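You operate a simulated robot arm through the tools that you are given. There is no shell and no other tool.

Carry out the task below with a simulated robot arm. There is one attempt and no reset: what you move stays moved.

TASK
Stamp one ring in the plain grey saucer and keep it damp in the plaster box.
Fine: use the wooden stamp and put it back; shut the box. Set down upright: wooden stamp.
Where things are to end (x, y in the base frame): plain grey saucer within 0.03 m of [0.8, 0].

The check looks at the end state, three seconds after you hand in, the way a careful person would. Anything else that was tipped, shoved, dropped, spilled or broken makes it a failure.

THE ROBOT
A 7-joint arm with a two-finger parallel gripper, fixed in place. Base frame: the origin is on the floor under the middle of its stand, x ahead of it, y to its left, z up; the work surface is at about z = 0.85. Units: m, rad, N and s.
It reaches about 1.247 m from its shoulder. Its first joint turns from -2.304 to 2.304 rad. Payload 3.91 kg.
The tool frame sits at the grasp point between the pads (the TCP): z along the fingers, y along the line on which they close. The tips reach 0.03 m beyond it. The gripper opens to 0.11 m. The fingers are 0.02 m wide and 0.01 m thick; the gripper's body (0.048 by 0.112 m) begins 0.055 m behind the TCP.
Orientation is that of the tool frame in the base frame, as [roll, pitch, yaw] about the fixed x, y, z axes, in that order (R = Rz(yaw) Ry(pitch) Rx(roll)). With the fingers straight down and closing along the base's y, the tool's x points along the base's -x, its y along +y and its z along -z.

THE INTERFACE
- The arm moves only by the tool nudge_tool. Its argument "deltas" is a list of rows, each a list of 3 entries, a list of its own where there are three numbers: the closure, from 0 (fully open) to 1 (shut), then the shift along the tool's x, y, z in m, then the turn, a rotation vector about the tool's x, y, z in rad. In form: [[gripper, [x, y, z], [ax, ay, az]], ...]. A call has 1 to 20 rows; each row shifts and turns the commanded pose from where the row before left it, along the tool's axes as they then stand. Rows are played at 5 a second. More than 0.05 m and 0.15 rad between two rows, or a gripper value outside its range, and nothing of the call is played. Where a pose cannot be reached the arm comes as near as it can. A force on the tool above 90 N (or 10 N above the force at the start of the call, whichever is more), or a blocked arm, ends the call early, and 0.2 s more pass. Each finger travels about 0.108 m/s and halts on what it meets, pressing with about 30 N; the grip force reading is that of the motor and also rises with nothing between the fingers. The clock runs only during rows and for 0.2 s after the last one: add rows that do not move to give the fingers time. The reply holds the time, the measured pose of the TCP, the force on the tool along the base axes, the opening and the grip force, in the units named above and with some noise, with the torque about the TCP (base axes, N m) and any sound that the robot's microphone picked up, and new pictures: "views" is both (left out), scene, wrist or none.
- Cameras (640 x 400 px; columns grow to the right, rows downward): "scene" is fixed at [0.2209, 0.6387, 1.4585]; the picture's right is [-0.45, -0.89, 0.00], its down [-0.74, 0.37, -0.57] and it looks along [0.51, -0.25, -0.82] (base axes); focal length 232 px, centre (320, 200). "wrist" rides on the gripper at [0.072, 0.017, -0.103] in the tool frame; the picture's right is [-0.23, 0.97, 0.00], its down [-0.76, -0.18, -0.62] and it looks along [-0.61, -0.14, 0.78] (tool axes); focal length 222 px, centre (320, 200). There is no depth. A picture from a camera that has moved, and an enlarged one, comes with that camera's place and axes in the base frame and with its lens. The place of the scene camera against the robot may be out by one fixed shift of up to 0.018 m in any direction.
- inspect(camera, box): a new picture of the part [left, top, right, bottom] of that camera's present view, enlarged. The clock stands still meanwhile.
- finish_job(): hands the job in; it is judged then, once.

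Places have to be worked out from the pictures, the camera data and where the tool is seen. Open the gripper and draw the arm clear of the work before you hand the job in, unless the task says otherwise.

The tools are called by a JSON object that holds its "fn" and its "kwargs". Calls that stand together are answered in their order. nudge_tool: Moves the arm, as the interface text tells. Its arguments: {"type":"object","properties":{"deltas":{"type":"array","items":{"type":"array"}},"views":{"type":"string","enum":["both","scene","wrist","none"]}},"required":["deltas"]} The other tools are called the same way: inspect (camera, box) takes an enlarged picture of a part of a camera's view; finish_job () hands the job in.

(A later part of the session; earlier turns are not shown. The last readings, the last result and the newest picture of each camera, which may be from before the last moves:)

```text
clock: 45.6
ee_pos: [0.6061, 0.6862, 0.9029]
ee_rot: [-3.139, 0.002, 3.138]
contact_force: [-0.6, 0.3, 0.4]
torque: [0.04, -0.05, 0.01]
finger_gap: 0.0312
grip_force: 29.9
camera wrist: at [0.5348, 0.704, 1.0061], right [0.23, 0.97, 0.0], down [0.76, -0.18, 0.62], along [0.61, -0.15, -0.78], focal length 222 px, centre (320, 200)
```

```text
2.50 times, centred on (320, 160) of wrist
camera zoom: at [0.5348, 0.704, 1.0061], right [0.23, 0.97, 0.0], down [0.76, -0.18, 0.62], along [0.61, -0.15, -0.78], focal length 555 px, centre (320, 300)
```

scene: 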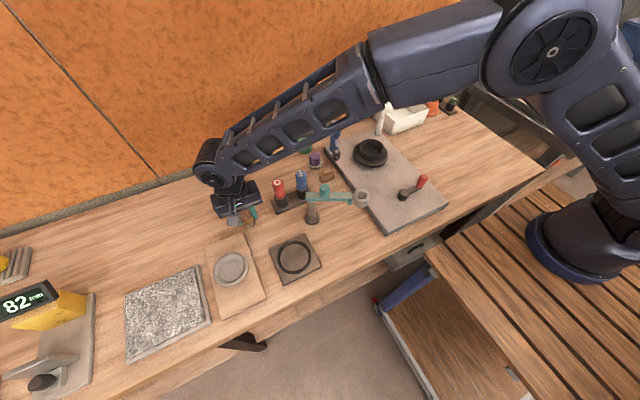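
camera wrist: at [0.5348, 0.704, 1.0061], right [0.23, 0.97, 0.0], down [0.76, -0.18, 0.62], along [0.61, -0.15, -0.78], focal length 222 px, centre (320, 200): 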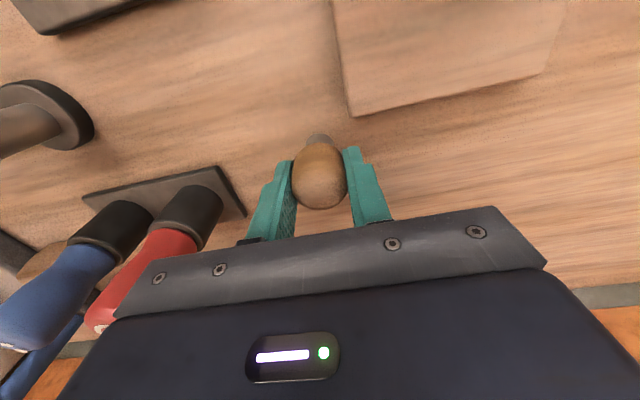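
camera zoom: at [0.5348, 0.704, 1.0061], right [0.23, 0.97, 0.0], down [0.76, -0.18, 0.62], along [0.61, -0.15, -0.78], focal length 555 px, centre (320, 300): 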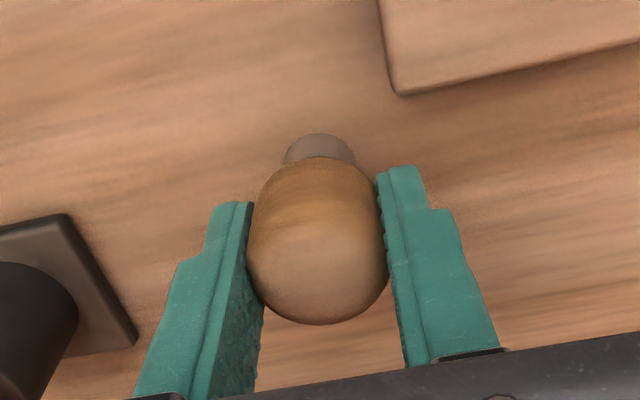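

The stamp is gripped at a 31 mm gap, and its home TCP pose is (0.606, 0.686, 0.903). I lift it straight up and go to where I can see the saucer clearly beside the hand.

{"fn": "nudge_tool", "kwargs": {"deltas": [[1.0, [0, 0, -0.01], [0, 0, 0]], [1.0, [0, 0, -0.03], [0, 0, 0]], [1.0, [0, 0, -0.03], [0, 0, 0]], [1.0, [0, 0, -0.03], [0, 0, 0]], [1.0, [0.034, 0.001, 0], [0, 0, 0]], [1.0, [0.034, 0.001, 0], [0, 0, 0]], [1.0, [0.034, 0.001, 0], [0, 0, 0]], [1.0, [0.034, 0.001, 0], [0, 0, 0]], [1.0, [0, 0, 0], [0, 0, 0]]], "views": "both"}}

{"fn": "inspect", "kwargs": {"camera": "wrist", "box": [260, 30, 480, 200]}}

{"fn": "inspect", "kwargs": {"camera": "scene", "box": [160, 150, 300, 290]}}

```text
clock: 47.6
ee_pos: [0.4711, 0.689, 1.0017]
ee_rot: [-3.139, 0.002, 3.138]
contact_force: [1.0, 0.0, -0.7]
torque: [-0.02, 0.02, -0.01]
finger_gap: 0.0316
grip_force: 30.0
camera wrist: at [0.3999, 0.7071, 1.1059], right [0.23, 0.97, 0.0], down [0.76, -0.18, 0.62], along [0.61, -0.15, -0.78], focal length 222 px, centre (320, 200)
```

scene: 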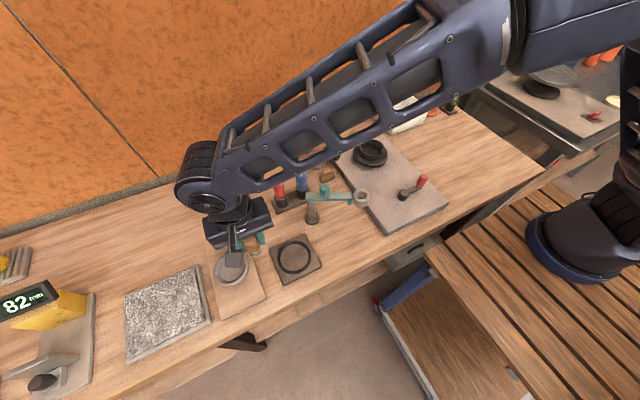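
wrist: 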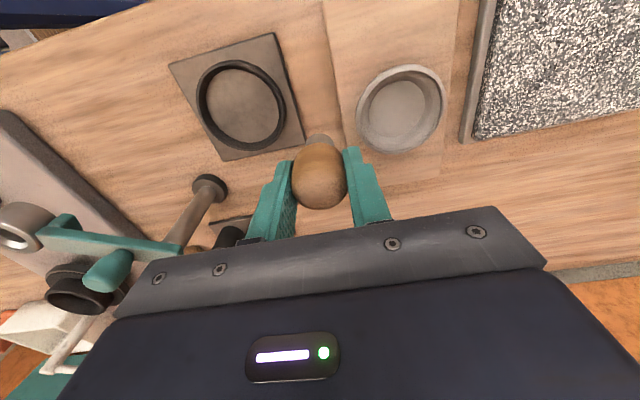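

```text
2.35 times, centred on (370, 115) of wrist
camera zoom: at [0.3999, 0.7071, 1.1059], right [0.23, 0.97, 0.0], down [0.76, -0.18, 0.62], along [0.61, -0.15, -0.78], focal length 523 px, centre (202, 400)
```

zoom: 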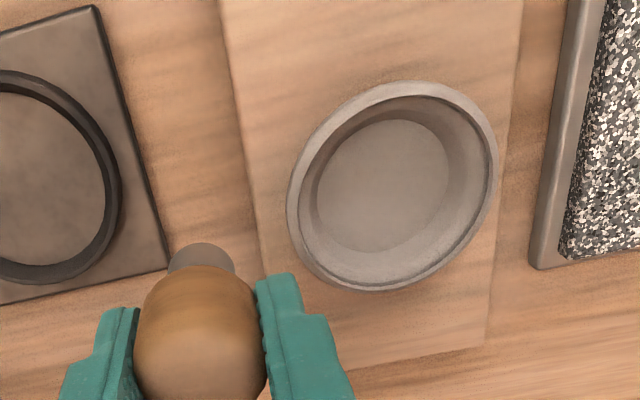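

```text
2.86 times, centred on (230, 220) of scene
camera zoom: at [0.2209, 0.6387, 1.4585], right [-0.45, -0.89, 0.0], down [-0.74, 0.37, -0.57], along [0.51, -0.25, -0.82], focal length 662 px, centre (577, 143)
```

zoom: 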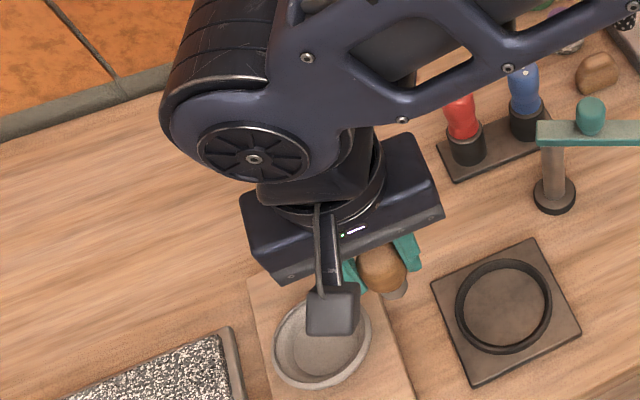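

The saucer centre comes out at (0.483, 0.766), with its floor at about z ≈ 0.87. I move the stamp above it and lower to just over the rim.

{"fn": "nudge_tool", "kwargs": {"deltas": [[1.0, [-0.006, 0.0385, 0], [0, 0, 0]], [1.0, [-0.006, 0.0385, 0], [0, 0, 0]], [1.0, [0, 0, 0.02], [0, 0, 0]], [1.0, [0, 0, 0.02], [0, 0, 0]], [1.0, [0, 0, 0], [0, 0, 0]]], "views": "both"}}

{"fn": "inspect", "kwargs": {"camera": "wrist", "box": [220, 80, 420, 240]}}

{"fn": "inspect", "kwargs": {"camera": "scene", "box": [160, 180, 300, 320]}}

```text
clock: 48.8
ee_pos: [0.4823, 0.7652, 0.9634]
ee_rot: [-3.14, 0.002, 3.138]
contact_force: [-0.6, 0.2, -0.6]
torque: [0.05, 0.01, 0.0]
finger_gap: 0.031
grip_force: 30.3
camera wrist: at [0.4115, 0.7837, 1.0668], right [0.23, 0.97, 0.0], down [0.76, -0.18, 0.62], along [0.61, -0.15, -0.78], focal length 222 px, centre (320, 200)
```

scene: 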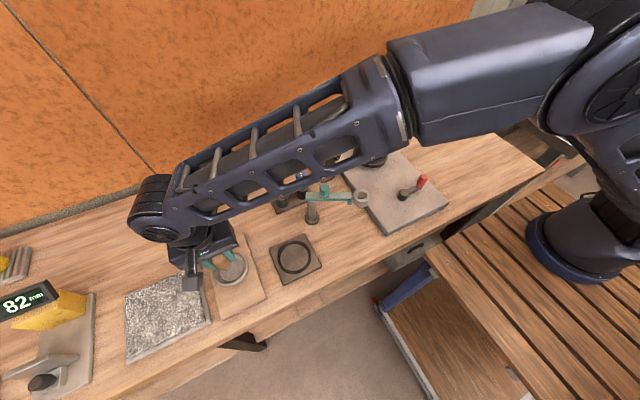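
wrist: 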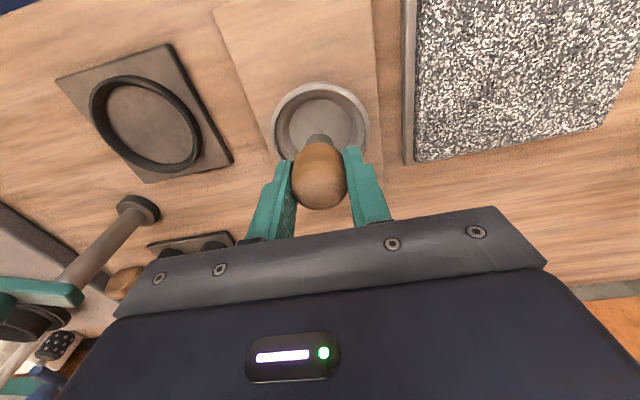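

```text
2.50 times, centred on (320, 160) of wrist
camera zoom: at [0.4115, 0.7837, 1.0668], right [0.23, 0.97, 0.0], down [0.76, -0.18, 0.62], along [0.61, -0.15, -0.78], focal length 555 px, centre (320, 300)
```

zoom: 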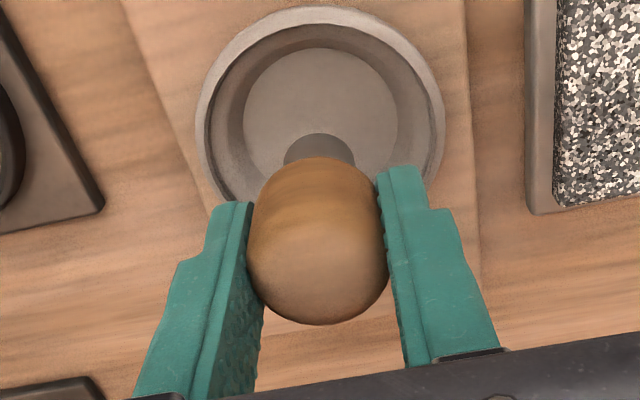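

```text
2.86 times, centred on (230, 250) of scene
camera zoom: at [0.2209, 0.6387, 1.4585], right [-0.45, -0.89, 0.0], down [-0.74, 0.37, -0.57], along [0.51, -0.25, -0.82], focal length 662 px, centre (577, 57)
```

zoom: 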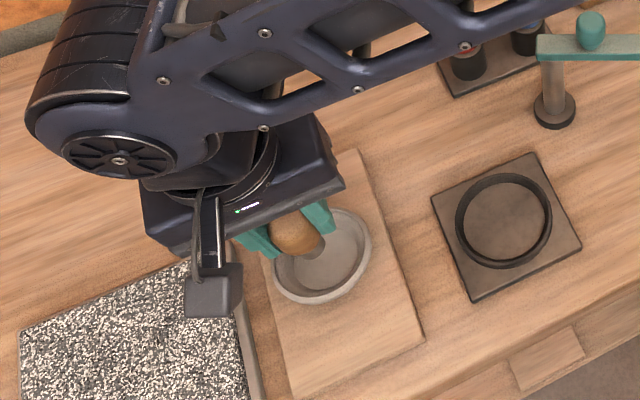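

The stamp is centred over the well to within about 1–2 mm, and its foot is about 37 mm above the floor. I go down 30 mm and then feel for contact in small steps.

{"fn": "nudge_tool", "kwargs": {"deltas": [[1.0, [0, 0.001, 0.015], [0, 0, 0]], [1.0, [0, 0, 0.01], [0, 0, 0]], [1.0, [0, 0, 0.005], [0, 0, 0]], [1.0, [0, 0, 0], [0, 0, 0]]], "views": "wrist"}}

{"fn": "inspect", "kwargs": {"camera": "wrist", "box": [220, 80, 420, 240]}}

```text
clock: 49.8
ee_pos: [0.4822, 0.7683, 0.9368]
ee_rot: [3.14, 0.003, 3.137]
contact_force: [2.3, 5.8, 22.3]
torque: [0.25, -0.11, -0.02]
finger_gap: 0.0314
grip_force: 29.7
camera wrist: at [0.4109, 0.7856, 1.0392], right [0.23, 0.97, 0.0], down [0.76, -0.18, 0.62], along [0.61, -0.14, -0.78], focal length 222 px, centre (320, 200)
```

wrist: 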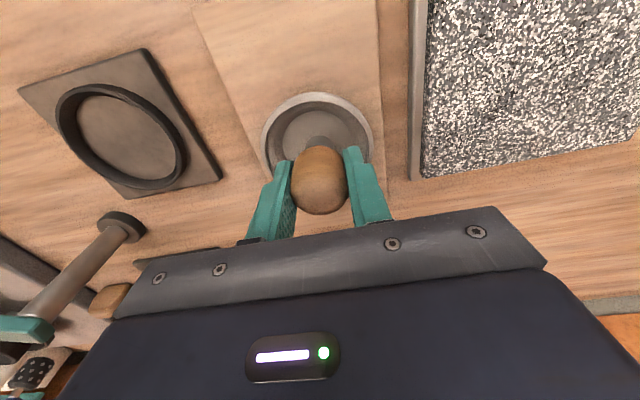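

```text
2.50 times, centred on (320, 160) of wrist
camera zoom: at [0.4109, 0.7856, 1.0392], right [0.23, 0.97, 0.0], down [0.76, -0.18, 0.62], along [0.61, -0.14, -0.78], focal length 555 px, centre (320, 300)
```

zoom: 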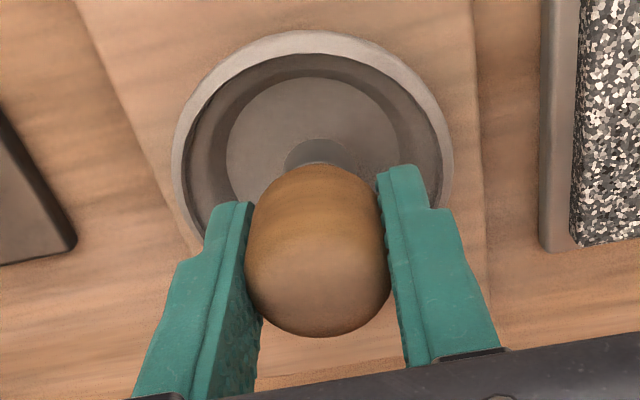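

The foot touched at TCP z ≈ 0.937, and the load is 22 N upward with no sound. I hold briefly with a slight extra press, then lift to see whether a ring was left.

{"fn": "nudge_tool", "kwargs": {"deltas": [[1.0, [0, -0.0005, 0.0005], [0, 0, 0]], [1.0, [0, 0, 0], [0, 0, 0]], [1.0, [0, 0, 0], [0, 0, 0]]], "views": "none"}}

```text
clock: 50.6
ee_pos: [0.4817, 0.7666, 0.9345]
ee_rot: [-3.141, 0.003, 3.139]
contact_force: [-0.7, 7.3, 23.3]
torque: [0.31, 0.07, 0.01]
finger_gap: 0.0314
grip_force: 29.8
```

The force holds at about 23 N. I lift straight up and move aside to view the saucer floor.

{"fn": "nudge_tool", "kwargs": {"deltas": [[1.0, [0, 0, -0.01], [0, 0, 0]], [1.0, [0, 0, -0.03], [0, 0, 0]], [1.0, [0, 0, -0.03], [0, 0, 0]], [1.0, [0.005, -0.04, 0], [0, 0, 0]], [1.0, [0.005, -0.035, 0], [0, 0, 0]], [1.0, [0, 0, 0], [0, 0, 0]]], "views": "both"}}

{"fn": "inspect", "kwargs": {"camera": "wrist", "box": [320, 30, 480, 170]}}

{"fn": "inspect", "kwargs": {"camera": "scene", "box": [190, 230, 270, 310]}}

```text
clock: 52.0
ee_pos: [0.4734, 0.6906, 1.0012]
ee_rot: [-3.14, 0.002, 3.138]
contact_force: [0.5, 0.1, -0.6]
torque: [-0.02, 0.0, -0.03]
finger_gap: 0.0313
grip_force: 29.8
camera wrist: at [0.4022, 0.7089, 1.1056], right [0.23, 0.97, 0.0], down [0.76, -0.18, 0.62], along [0.61, -0.15, -0.78], focal length 222 px, centre (320, 200)
```

scene: 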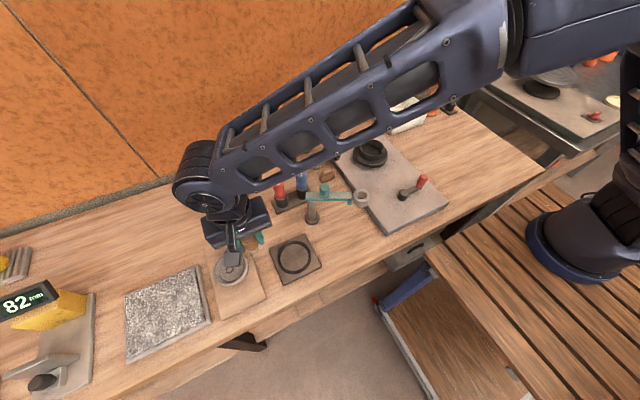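
wrist: 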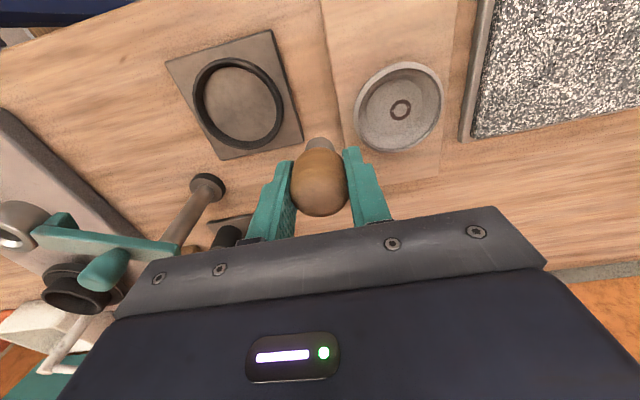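

```text
2.86 times, centred on (400, 100) of wrist
camera zoom: at [0.4022, 0.7089, 1.1056], right [0.23, 0.97, 0.0], down [0.76, -0.18, 0.62], along [0.61, -0.15, -0.78], focal length 635 px, centre (91, 486)
```

zoom: 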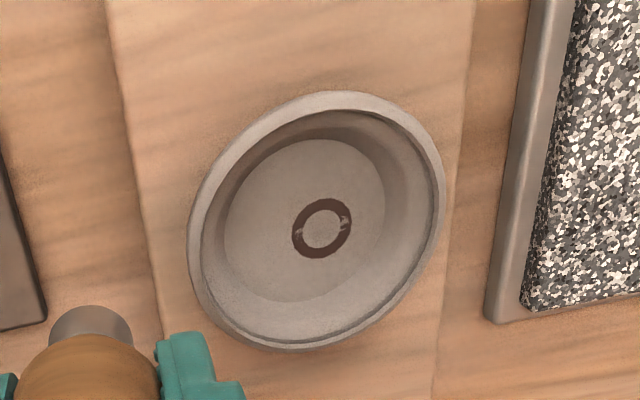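

```text
5.00 times, centred on (230, 270) of scene
camera zoom: at [0.2209, 0.6387, 1.4585], right [-0.45, -0.89, 0.0], down [-0.74, 0.37, -0.57], along [0.51, -0.25, -0.82], focal length 1159 px, centre (770, -150)
```

zoom: 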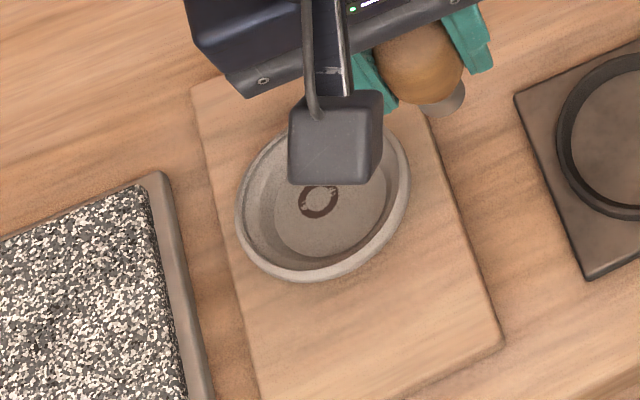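

A single dark ring is now stamped in the saucer floor and the saucer has not moved. The stamp slid up about 5 mm in the grip while pressing. I carry it back over its home and lower it near the table.

{"fn": "nudge_tool", "kwargs": {"deltas": [[1.0, [-0.0332, -0.0011, 0], [0, 0, 0]], [1.0, [-0.0332, -0.0011, 0], [0, 0, 0]], [1.0, [-0.0332, -0.0011, 0], [0, 0, 0]], [1.0, [-0.0332, -0.0011, 0], [0, 0, 0]], [1.0, [0, 0, 0.03], [0, 0, 0]], [1.0, [0, 0, 0.03], [0, 0, 0]], [1.0, [0, 0, 0.026], [0, 0, 0]], [1.0, [0, 0, 0], [0, 0, 0]]], "views": "both"}}

{"fn": "inspect", "kwargs": {"camera": "scene", "box": [190, 160, 310, 260]}}

{"fn": "inspect", "kwargs": {"camera": "wrist", "box": [220, 80, 420, 240]}}

```text
clock: 53.8
ee_pos: [0.6029, 0.6855, 0.9165]
ee_rot: [-3.14, 0.001, 3.138]
contact_force: [0.3, 0.1, -0.4]
torque: [0.01, 0.0, 0.04]
finger_gap: 0.0313
grip_force: 30.0
camera wrist: at [0.5314, 0.7041, 1.0201], right [0.23, 0.97, 0.0], down [0.76, -0.18, 0.62], along [0.61, -0.15, -0.78], focal length 222 px, centre (320, 200)
```

scene: 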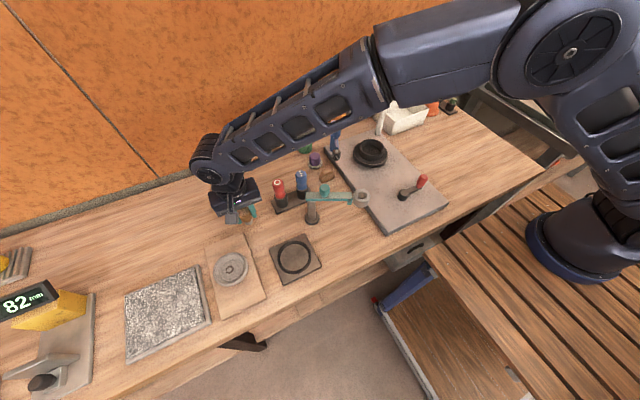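
wrist: 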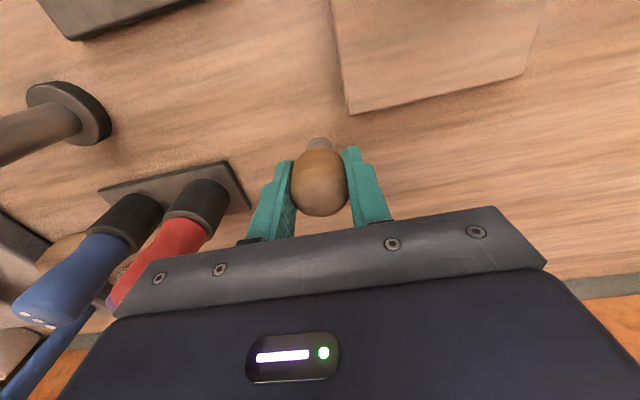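

```text
4.00 times, centred on (250, 210) of scene
camera zoom: at [0.2209, 0.6387, 1.4585], right [-0.45, -0.89, 0.0], down [-0.74, 0.37, -0.57], along [0.51, -0.25, -0.82], focal length 927 px, centre (600, 160)
```

zoom: 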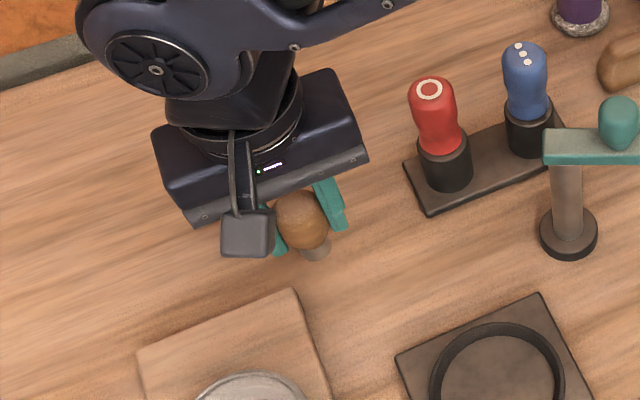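

```text
2.50 times, centred on (320, 160) of wrist
camera zoom: at [0.5314, 0.7041, 1.0201], right [0.23, 0.97, 0.0], down [0.76, -0.18, 0.62], along [0.61, -0.15, -0.78], focal length 555 px, centre (320, 300)
```

zoom: 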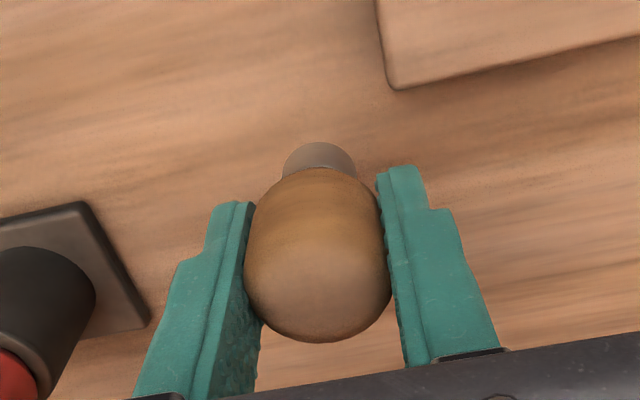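

The stamp is upright and about 3 mm short of home in x. I correct that, lower 12 mm, and then feel for the table.

{"fn": "nudge_tool", "kwargs": {"deltas": [[1.0, [-0.003, 0.0006, 0.006], [0, 0, 0]], [1.0, [0, 0, 0.006], [0, 0, 0]], [1.0, [0, 0, 0], [0, 0, 0]]], "views": "none"}}

{"fn": "nudge_tool", "kwargs": {"deltas": [[1.0, [0, 0, 0.002], [0, 0, 0]], [1.0, [0, 0, 0], [0, 0, 0]]], "views": "none"}}

```text
clock: 54.6
ee_pos: [0.6056, 0.6876, 0.9064]
ee_rot: [-3.14, 0.002, 3.138]
contact_force: [-0.4, 0.5, -0.9]
torque: [-0.01, -0.01, 0.02]
finger_gap: 0.0313
grip_force: 29.5
```

```text
clock: 55.2
ee_pos: [0.6068, 0.687, 0.9029]
ee_rot: [-3.139, 0.002, 3.14]
contact_force: [-0.4, 0.1, 0.1]
torque: [-0.02, 0.04, -0.01]
finger_gap: 0.0316
grip_force: 29.9
```

Still free at z = 0.903, as expected after the slip. I continue down in 1.5 mm steps.

{"fn": "nudge_tool", "kwargs": {"deltas": [[1.0, [0, 0, 0.0015], [0, 0, 0]], [1.0, [0, 0, 0], [0, 0, 0]]], "views": "none"}}

{"fn": "nudge_tool", "kwargs": {"deltas": [[1.0, [0, 0, 0.0015], [0, 0, 0]], [1.0, [0, 0, 0], [0, 0, 0]]], "views": "wrist"}}

```text
clock: 55.8
ee_pos: [0.6073, 0.6875, 0.9026]
ee_rot: [-3.14, 0.002, 3.138]
contact_force: [-0.3, 0.6, -0.5]
torque: [-0.02, -0.01, -0.02]
finger_gap: 0.0313
grip_force: 29.9
```

```text
clock: 56.4
ee_pos: [0.608, 0.688, 0.9008]
ee_rot: [-3.14, 0.003, 3.138]
contact_force: [-0.7, -0.7, -0.9]
torque: [-0.02, 0.02, 0.04]
finger_gap: 0.0312
grip_force: 29.6
camera wrist: at [0.5361, 0.7065, 1.0038], right [0.23, 0.97, 0.0], down [0.76, -0.18, 0.62], along [0.61, -0.15, -0.78], focal length 222 px, centre (320, 200)
```

wrist: 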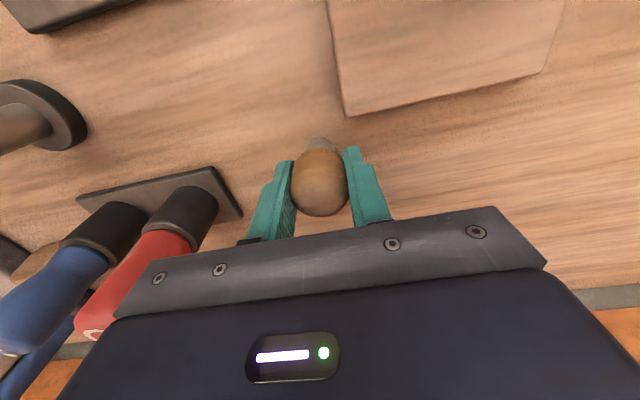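

Still no contact at z ≈ 0.901, so I keep stepping down gently.

{"fn": "nudge_tool", "kwargs": {"deltas": [[1.0, [0.001, -0.001, 0.0015], [0, 0, 0]], [1.0, [0, 0, 0], [0, 0, 0]]], "views": "none"}}

{"fn": "nudge_tool", "kwargs": {"deltas": [[1.0, [0, 0, 0.001], [0, 0, 0]], [1.0, [0, 0, 0], [0, 0, 0]]], "views": "none"}}

{"fn": "nudge_tool", "kwargs": {"deltas": [[1.0, [0, 0, 0.001], [0, 0, 0]], [1.0, [0, 0, 0], [0, 0, 0]]], "views": "none"}}

```text
clock: 57.0
ee_pos: [0.6061, 0.6867, 0.8986]
ee_rot: [-3.141, 0.002, 3.137]
contact_force: [-0.8, -0.4, 0.2]
torque: [-0.01, 0.0, -0.01]
finger_gap: 0.0313
grip_force: 29.9
```

```text
clock: 57.6
ee_pos: [0.6073, 0.6878, 0.8978]
ee_rot: [-3.139, 0.002, 3.138]
contact_force: [0.1, 0.3, -0.5]
torque: [0.02, 0.0, 0.01]
finger_gap: 0.0313
grip_force: 30.4
```

```text
clock: 58.2
ee_pos: [0.608, 0.6874, 0.8969]
ee_rot: [-3.138, 0.001, 3.138]
contact_force: [-0.6, -0.5, 0.4]
torque: [-0.02, 0.0, -0.02]
finger_gap: 0.0312
grip_force: 30.1
```

No contact yet at 0.897. I continue in 1 mm steps and watch for a rise in Fz.

{"fn": "nudge_tool", "kwargs": {"deltas": [[1.0, [0, 0, 0.001], [0, 0, 0]], [1.0, [0, 0, 0], [0, 0, 0]]], "views": "none"}}

{"fn": "nudge_tool", "kwargs": {"deltas": [[1.0, [0, 0, 0.001], [0, 0, 0]], [1.0, [0, 0, 0], [0, 0, 0]]], "views": "none"}}

{"fn": "nudge_tool", "kwargs": {"deltas": [[1.0, [0, 0, 0.001], [0, 0, 0]], [1.0, [0, 0, 0], [0, 0, 0]]], "views": "none"}}

```text
clock: 58.8
ee_pos: [0.6069, 0.6869, 0.8967]
ee_rot: [3.141, 0.001, 3.138]
contact_force: [0.8, -1.9, 5.4]
torque: [-0.06, -0.05, 0.0]
finger_gap: 0.0314
grip_force: 30.2
```

```text
clock: 59.4
ee_pos: [0.608, 0.688, 0.8958]
ee_rot: [3.141, 0.0, 3.14]
contact_force: [0.7, -6.0, 20.7]
torque: [-0.29, 0.01, 0.0]
finger_gap: 0.0313
grip_force: 30.3
```

```text
clock: 60.0
ee_pos: [0.6069, 0.6887, 0.895]
ee_rot: [-3.141, 0.002, 3.138]
contact_force: [4.5, -1.6, 23.2]
torque: [-0.15, -0.13, 0.0]
finger_gap: 0.0313
grip_force: 29.6
```

The foot is on the table with 23 N on it. I relieve about 1.5 mm and open the fingers slowly.

{"fn": "nudge_tool", "kwargs": {"deltas": [[1.0, [0, 0, -0.0015], [0, 0, 0]], [1.0, [0, 0, 0], [0, 0, 0]]], "views": "none"}}

{"fn": "nudge_tool", "kwargs": {"deltas": [[0.7, [0, 0, 0], [0, 0, 0]], [0.65, [0, 0, 0], [0, 0, 0]], [0.6, [0, 0, 0], [0, 0, 0]], [0.5, [0, 0, 0], [0, 0, 0]], [0.4, [0, 0, 0], [0, 0, 0]], [0.4, [0, 0, 0], [0, 0, 0]]], "views": "both"}}

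{"fn": "inspect", "kwargs": {"camera": "wrist", "box": [220, 80, 420, 240]}}

```text
clock: 60.6
ee_pos: [0.6061, 0.6871, 0.8948]
ee_rot: [-3.138, -0.001, 3.137]
contact_force: [3.3, 3.8, 10.6]
torque: [0.2, -0.09, -0.02]
finger_gap: 0.0314
grip_force: 30.2
```

```text
clock: 62.0
ee_pos: [0.6073, 0.6867, 0.8942]
ee_rot: [-3.14, 0.005, 3.137]
contact_force: [-0.2, -0.3, 0.0]
torque: [-0.01, -0.01, 0.0]
finger_gap: 0.0661
grip_force: 0.2
camera wrist: at [0.5354, 0.7057, 0.9987], right [0.23, 0.97, 0.0], down [0.76, -0.18, 0.62], along [0.61, -0.15, -0.78], focal length 222 px, centre (320, 200)
```

scene: 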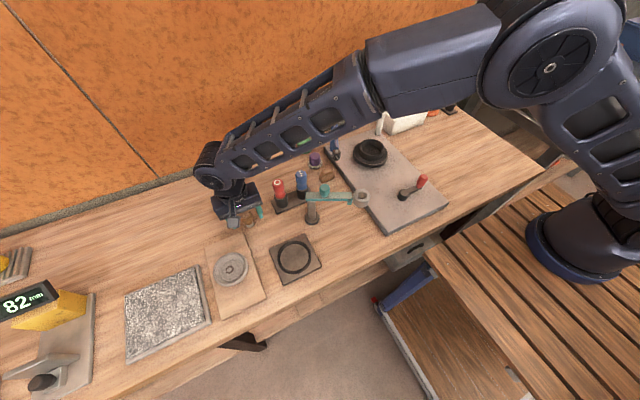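
wrist: 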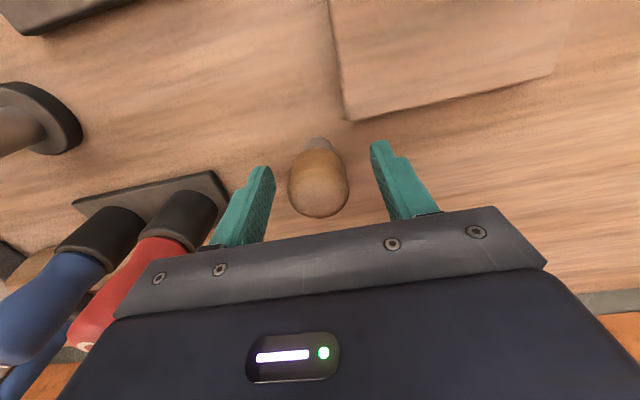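

```text
2.50 times, centred on (320, 160) of wrist
camera zoom: at [0.5354, 0.7057, 0.9987], right [0.23, 0.97, 0.0], down [0.76, -0.18, 0.62], along [0.61, -0.15, -0.78], focal length 555 px, centre (320, 300)
```

zoom: 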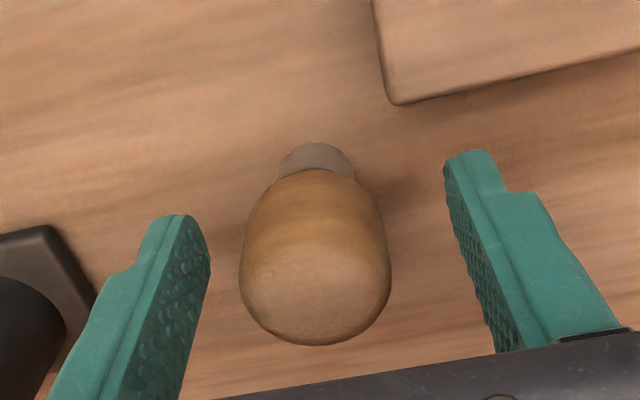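

The stamp stands free between the open fingers. I rise straight up and check that it is upright.

{"fn": "nudge_tool", "kwargs": {"deltas": [[0.4, [0, -0.002, -0.03], [0, 0, 0]], [0.4, [0, 0, -0.04], [0, 0, 0]], [0.4, [0, 0, -0.04], [0, 0, 0]], [0.4, [0.04, 0, 0], [0, 0, 0]], [0.2, [0.04, 0, 0], [0, 0, 0]], [0, [0.04, 0, 0], [0, 0, 0]], [0, [0.03, 0, 0], [0, 0, 0]], [0, [0, 0, 0], [0, 0, 0]]], "views": "both"}}

{"fn": "inspect", "kwargs": {"camera": "wrist", "box": [260, 40, 440, 220]}}

{"fn": "inspect", "kwargs": {"camera": "scene", "box": [190, 160, 310, 260]}}

```text
clock: 63.8
ee_pos: [0.4581, 0.6855, 1.004]
ee_rot: [-3.14, 0.001, 3.137]
contact_force: [0.2, -0.4, -0.1]
torque: [-0.02, -0.01, -0.01]
finger_gap: 0.1099
grip_force: 0.0
camera wrist: at [0.3872, 0.7038, 1.1077], right [0.23, 0.97, 0.0], down [0.76, -0.18, 0.62], along [0.61, -0.15, -0.78], focal length 222 px, centre (320, 200)
```

scene: 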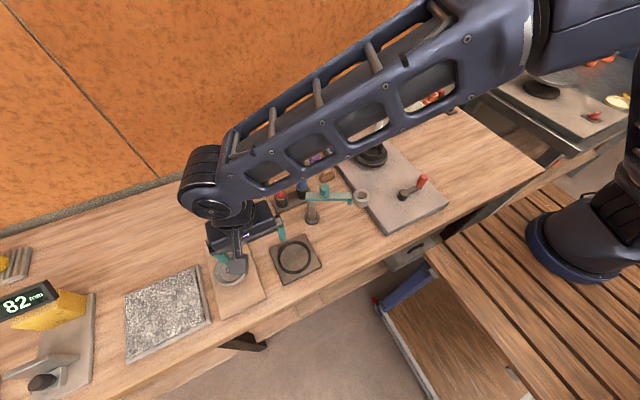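
wrist: 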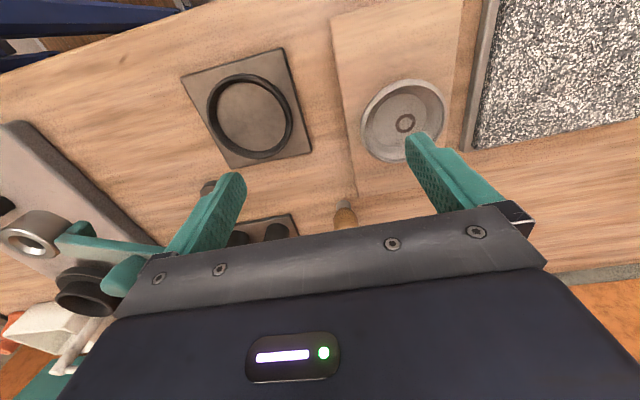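

```text
2.22 times, centred on (350, 130) of wrist
camera zoom: at [0.3872, 0.7038, 1.1077], right [0.23, 0.97, 0.0], down [0.76, -0.18, 0.62], along [0.61, -0.15, -0.78], focal length 494 px, centre (253, 356)
```

zoom: 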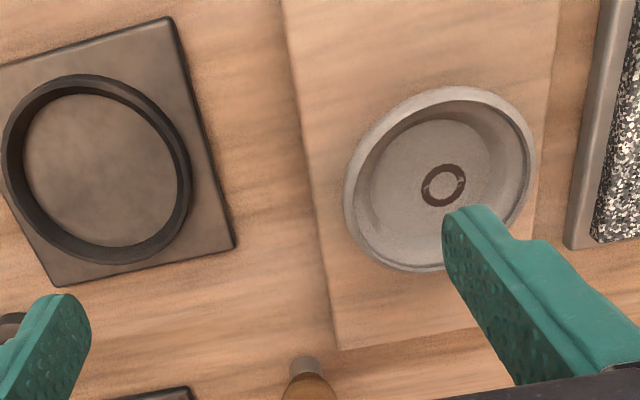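

```text
4.00 times, centred on (250, 210) of scene
camera zoom: at [0.2209, 0.6387, 1.4585], right [-0.45, -0.89, 0.0], down [-0.74, 0.37, -0.57], along [0.51, -0.25, -0.82], focal length 927 px, centre (600, 160)
```

zoom: 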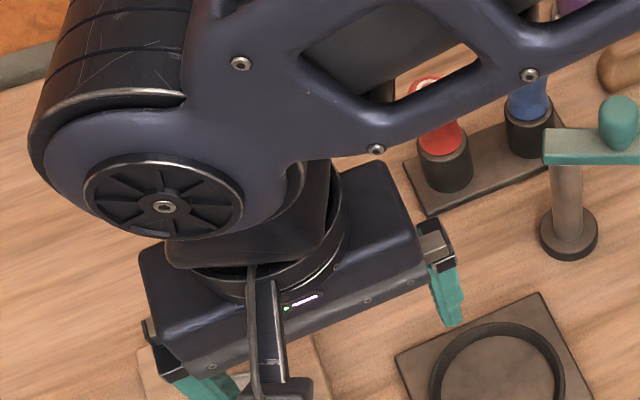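

The stamp is upright back at its spot, and one clean ring is in the saucer. Next I get a clear view of the saucer between the open fingers to centre the grasp.

{"fn": "nudge_tool", "kwargs": {"deltas": [[0, [0.009, 0.032, -0.01], [0, 0, 0]], [0, [0.009, 0.0325, -0.006], [0, 0, 0]], [0, [0, 0, 0], [0, 0, 0]]], "views": "wrist"}}

{"fn": "inspect", "kwargs": {"camera": "wrist", "box": [270, 80, 410, 210]}}

```text
clock: 64.6
ee_pos: [0.4404, 0.7524, 1.0215]
ee_rot: [-3.141, 0.002, 3.138]
contact_force: [0.4, -0.6, -1.0]
torque: [-0.01, 0.02, 0.0]
finger_gap: 0.1101
grip_force: 0.1
camera wrist: at [0.3689, 0.7694, 1.1253], right [0.23, 0.97, 0.0], down [0.76, -0.18, 0.62], along [0.61, -0.15, -0.78], focal length 222 px, centre (320, 200)
```

wrist: 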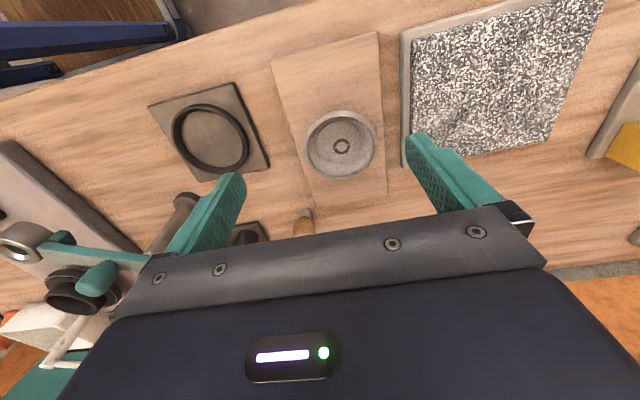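

```text
3.08 times, centred on (340, 145) of wrist
camera zoom: at [0.3689, 0.7694, 1.1253], right [0.23, 0.97, 0.0], down [0.76, -0.18, 0.62], along [0.61, -0.15, -0.78], focal length 684 px, centre (258, 369)
```

zoom: 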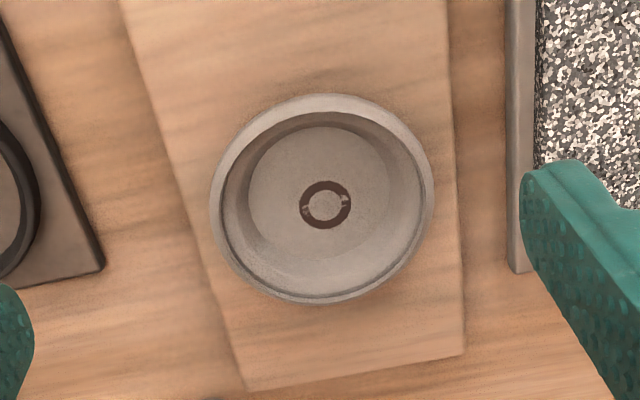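

The saucer centre is about (0.478, 0.766) and the ring lies within about 4 mm of it. I position the open fingers above, at z ≈ 0.95, to straddle it along y.

{"fn": "nudge_tool", "kwargs": {"deltas": [[0.08, [-0.019, 0.007, 0.02], [0, 0, 0]], [0.08, [-0.0186, 0.0066, 0.025], [0, 0, 0]], [0.08, [0, 0, 0.025], [0, 0, 0]], [0.08, [0, 0, 0], [0, 0, 0]]], "views": "both"}}

{"fn": "inspect", "kwargs": {"camera": "wrist", "box": [200, 80, 440, 240]}}

{"fn": "inspect", "kwargs": {"camera": "scene", "box": [160, 210, 300, 320]}}

```text
clock: 65.6
ee_pos: [0.4775, 0.7653, 0.9525]
ee_rot: [-3.139, 0.002, 3.137]
contact_force: [0.0, 0.5, -0.6]
torque: [0.02, 0.03, 0.02]
finger_gap: 0.1014
grip_force: 0.0
camera wrist: at [0.4055, 0.7825, 1.0553], right [0.23, 0.97, 0.0], down [0.76, -0.18, 0.62], along [0.61, -0.15, -0.78], focal length 222 px, centre (320, 200)
```

scene: 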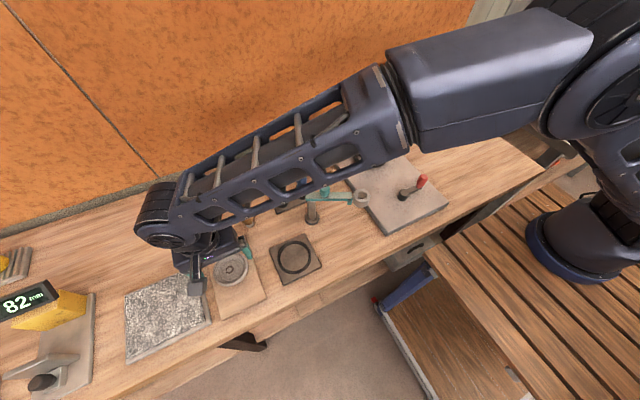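
wrist: 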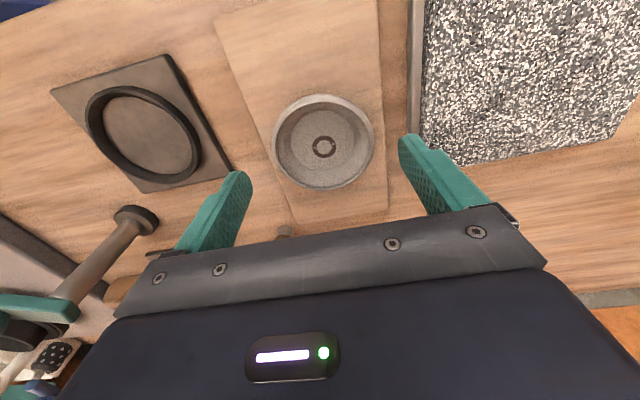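

```text
2.50 times, centred on (320, 160) of wrist
camera zoom: at [0.4055, 0.7825, 1.0553], right [0.23, 0.97, 0.0], down [0.76, -0.18, 0.62], along [0.61, -0.15, -0.78], focal length 555 px, centre (320, 300)
```

zoom: 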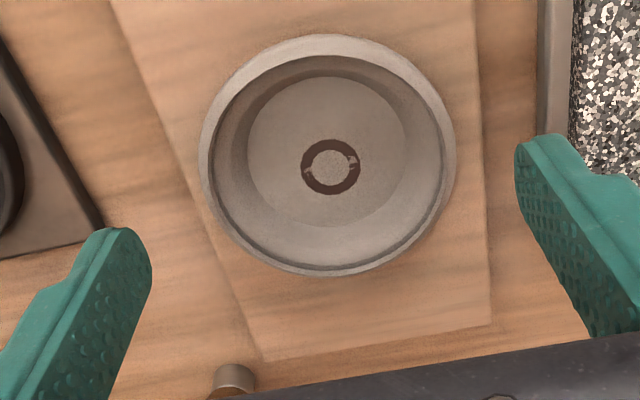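

```text
3.64 times, centred on (230, 265) of scene
camera zoom: at [0.2209, 0.6387, 1.4585], right [-0.45, -0.89, 0.0], down [-0.74, 0.37, -0.57], along [0.51, -0.25, -0.82], focal length 843 px, centre (647, -36)
```

zoom: 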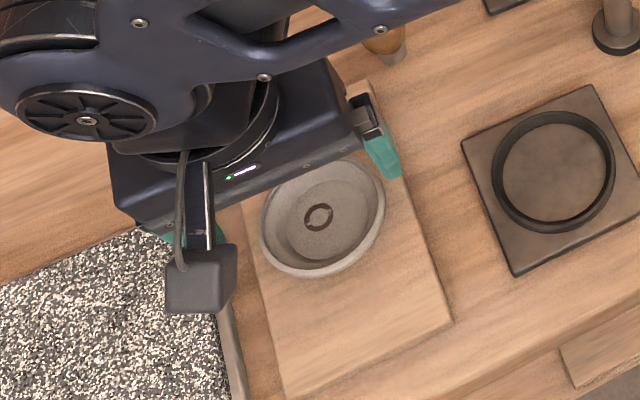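

The saucer is well between the fingers, about 2 mm toward +y. I shift and lower until the pads overlap the rim, staying above the bat.

{"fn": "nudge_tool", "kwargs": {"deltas": [[0.08, [0, 0.002, 0.015], [0, 0, 0]], [0.08, [0, 0, 0.015], [0, 0, 0]], [0.08, [0, 0, 0.01], [0, 0, 0]], [0.08, [0, 0, 0.005], [0, 0, 0]], [0.08, [0, 0, 0], [0, 0, 0]]], "views": "both"}}

{"fn": "inspect", "kwargs": {"camera": "wrist", "box": [200, 80, 440, 240]}}

{"fn": "inspect", "kwargs": {"camera": "scene", "box": [160, 210, 300, 320]}}

```text
clock: 66.8
ee_pos: [0.4764, 0.7659, 0.9059]
ee_rot: [-3.14, 0.001, 3.139]
contact_force: [0.7, 0.1, 0.0]
torque: [0.02, -0.01, 0.0]
finger_gap: 0.1011
grip_force: 0.0
camera wrist: at [0.4059, 0.784, 1.0094], right [0.23, 0.97, 0.0], down [0.76, -0.18, 0.62], along [0.61, -0.15, -0.78], focal length 222 px, centre (320, 200)
```

scene: 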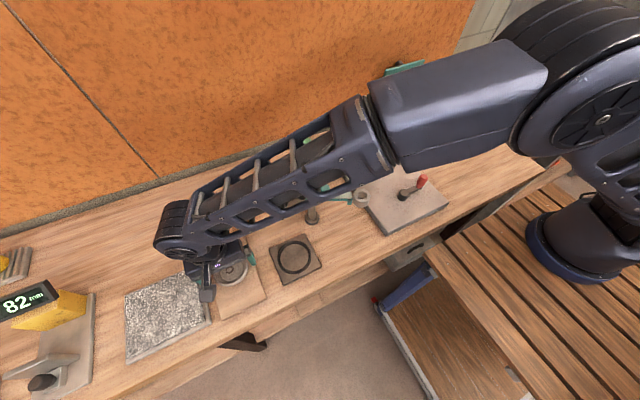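
wrist: 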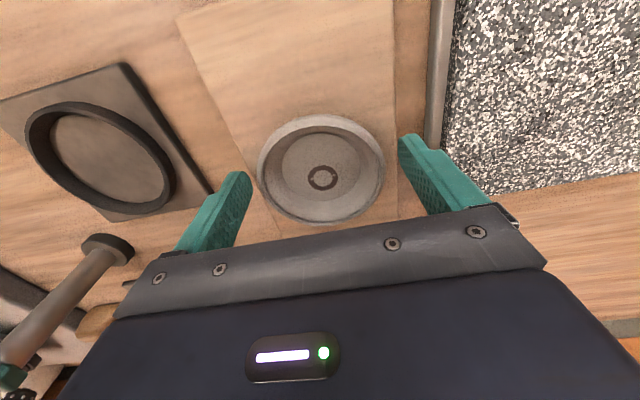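

```text
2.50 times, centred on (320, 160) of wrist
camera zoom: at [0.4059, 0.784, 1.0094], right [0.23, 0.97, 0.0], down [0.76, -0.18, 0.62], along [0.61, -0.15, -0.78], focal length 555 px, centre (320, 300)
```

zoom: 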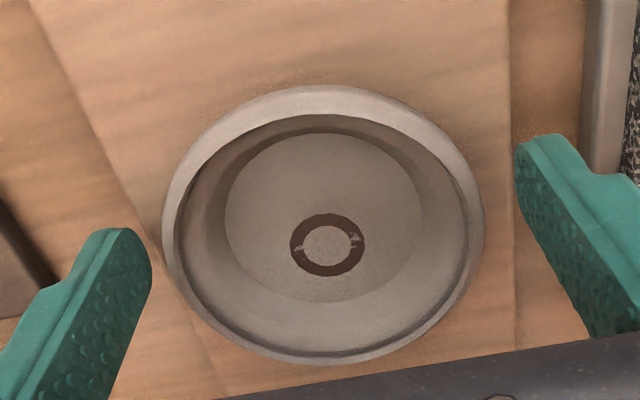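

```text
3.64 times, centred on (230, 265) of scene
camera zoom: at [0.2209, 0.6387, 1.4585], right [-0.45, -0.89, 0.0], down [-0.74, 0.37, -0.57], along [0.51, -0.25, -0.82], focal length 843 px, centre (647, -36)
```

zoom: 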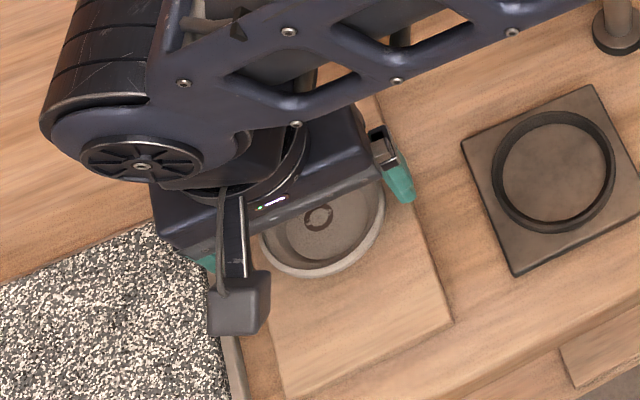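

The pads are level with the rim and the saucer is centred. I close gently on it.

{"fn": "nudge_tool", "kwargs": {"deltas": [[0.14, [0, 0, 0], [0, 0, 0]], [0.18, [0, 0, 0], [0, 0, 0]], [0.22, [0, 0, 0], [0, 0, 0]], [0.25, [0, 0, 0], [0, 0, 0]], [0.28, [0, 0, 0], [0, 0, 0]], [0.31, [0, 0, 0], [0, 0, 0]], [0.34, [0, 0, 0], [0, 0, 0]], [0.34, [0, 0, 0], [0, 0, 0]]], "views": "wrist"}}

{"fn": "inspect", "kwargs": {"camera": "wrist", "box": [200, 80, 440, 240]}}

```text
clock: 68.6
ee_pos: [0.4779, 0.7655, 0.9058]
ee_rot: [-3.139, 0.0, 3.14]
contact_force: [0.3, 0.0, 0.7]
torque: [-0.03, 0.01, -0.02]
finger_gap: 0.0829
grip_force: 29.5
camera wrist: at [0.4059, 0.784, 1.0096], right [0.23, 0.97, 0.0], down [0.76, -0.18, 0.62], along [0.61, -0.15, -0.78], focal length 222 px, centre (320, 200)
```

wrist: 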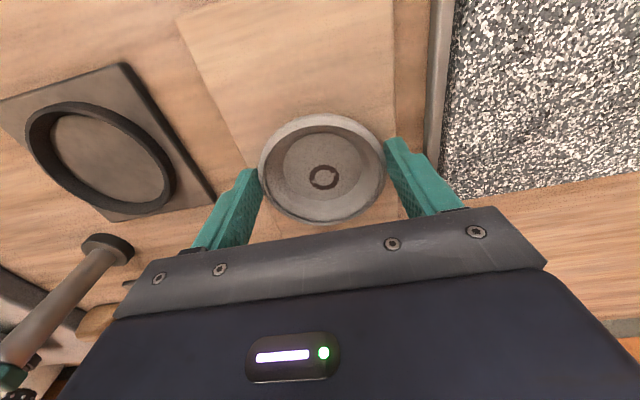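

```text
2.50 times, centred on (320, 160) of wrist
camera zoom: at [0.4059, 0.784, 1.0096], right [0.23, 0.97, 0.0], down [0.76, -0.18, 0.62], along [0.61, -0.15, -0.78], focal length 555 px, centre (320, 300)
```

zoom: 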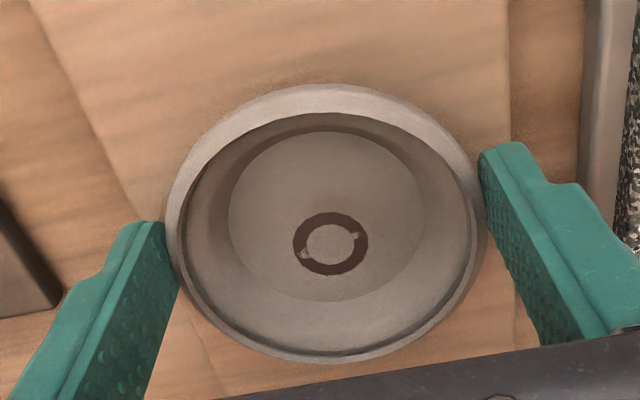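

The rim is held at an 83 mm gap with about 30 N. I lift slightly and check that the saucer comes up level.

{"fn": "nudge_tool", "kwargs": {"deltas": [[0.4, [0, 0, -0.005], [0, 0, 0]], [0.4, [0, 0, -0.01], [0, 0, 0]], [0.4, [0, 0, -0.015], [0, 0, 0]], [0.4, [0, 0, 0], [0, 0, 0]]], "views": "both"}}

{"fn": "inspect", "kwargs": {"camera": "wrist", "box": [200, 80, 440, 240]}}

{"fn": "inspect", "kwargs": {"camera": "scene", "box": [160, 210, 300, 320]}}

```text
clock: 69.6
ee_pos: [0.4768, 0.7641, 0.9349]
ee_rot: [-3.14, 0.002, 3.138]
contact_force: [0.2, -1.3, -1.2]
torque: [-0.02, 0.01, 0.0]
finger_gap: 0.0831
grip_force: 29.8
camera wrist: at [0.4054, 0.7834, 1.039], right [0.23, 0.97, 0.0], down [0.76, -0.18, 0.62], along [0.61, -0.15, -0.78], focal length 222 px, centre (320, 200)
```

scene: 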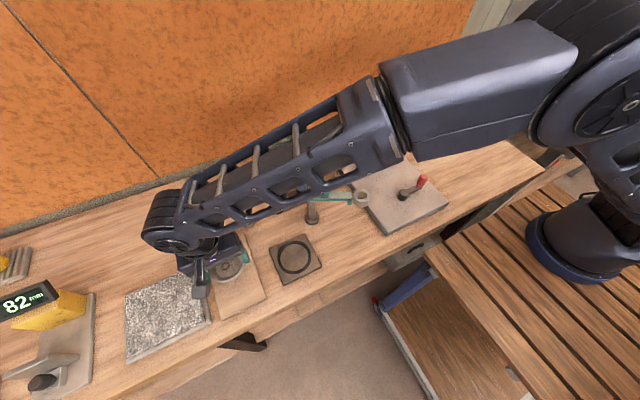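
wrist: 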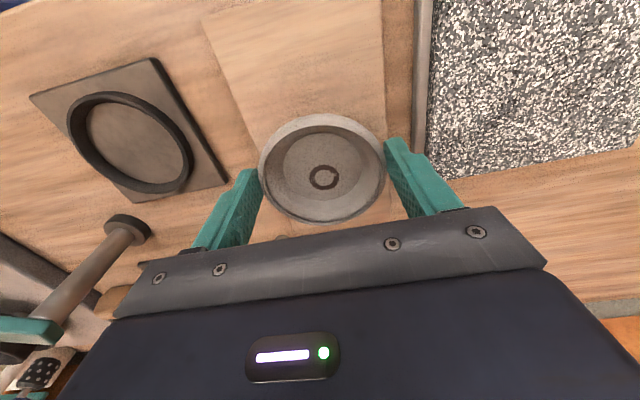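

```text
2.50 times, centred on (320, 160) of wrist
camera zoom: at [0.4054, 0.7834, 1.039], right [0.23, 0.97, 0.0], down [0.76, -0.18, 0.62], along [0.61, -0.15, -0.78], focal length 555 px, centre (320, 300)
```

zoom: 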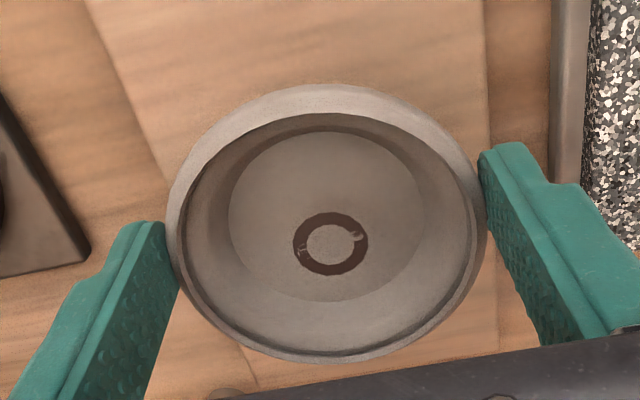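

```text
3.64 times, centred on (230, 265) of scene
camera zoom: at [0.2209, 0.6387, 1.4585], right [-0.45, -0.89, 0.0], down [-0.74, 0.37, -0.57], along [0.51, -0.25, -0.82], focal length 843 px, centre (647, -36)
```

zoom: 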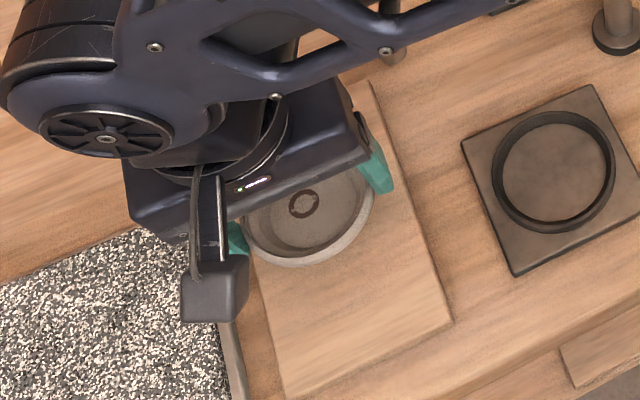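

The saucer hangs level in the grip. I raise it well clear and carry it toward the box in two legs.

{"fn": "nudge_tool", "kwargs": {"deltas": [[0.4, [0, 0, -0.03], [0, 0, 0]], [0.4, [0, 0, -0.04], [0, 0, 0]], [0.4, [0, 0, -0.04], [0, 0, 0]], [0.4, [0, 0, -0.04], [0, 0, 0]], [0.4, [0, 0, -0.04], [0, 0, 0]], [0.4, [0, 0, -0.02], [0, 0, 0]], [0.4, [-0.01, -0.03, 0], [0, 0, 0]], [0.4, [-0.011, -0.038, 0], [0, 0, 0]], [0.4, [-0.011, -0.038, 0], [0, 0, 0]], [0.4, [-0.011, -0.038, 0], [0, 0, 0]], [0.4, [-0.011, -0.038, 0], [0, 0, 0]], [0.4, [-0.011, -0.038, 0], [0, 0, 0]], [0.4, [-0.011, -0.038, 0], [0, 0, 0]], [0.4, [-0.011, -0.038, 0], [0, 0, 0]], [0.4, [-0.011, -0.038, 0], [0, 0, 0]], [0.4, [-0.011, -0.038, 0], [0, 0, 0]], [0.4, [0, 0, 0], [0, 0, 0]]], "views": "both"}}

```text
clock: 73.2
ee_pos: [0.5842, 0.3924, 1.1448]
ee_rot: [-3.14, 0.002, 3.138]
contact_force: [-0.1, 0.2, -1.2]
torque: [-0.02, 0.04, 0.04]
finger_gap: 0.0827
grip_force: 29.6
camera wrist: at [0.5137, 0.4107, 1.2481], right [0.23, 0.97, 0.0], down [0.76, -0.18, 0.62], along [0.61, -0.15, -0.78], focal length 222 px, centre (320, 200)
```

scene: 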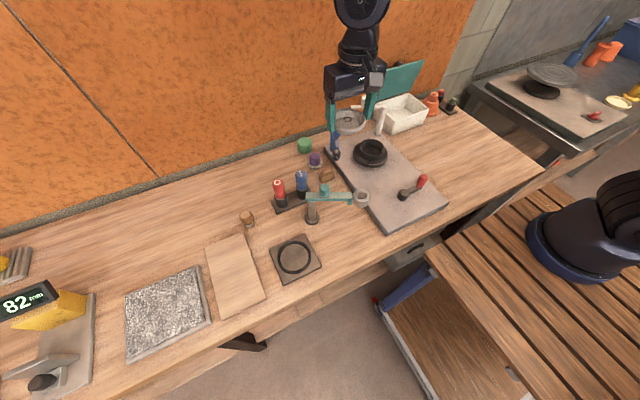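
wrist: 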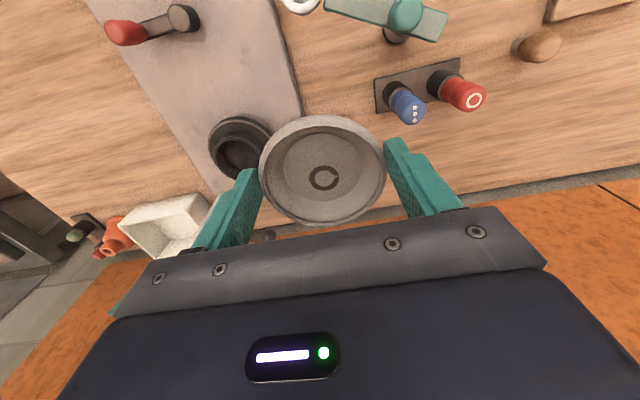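

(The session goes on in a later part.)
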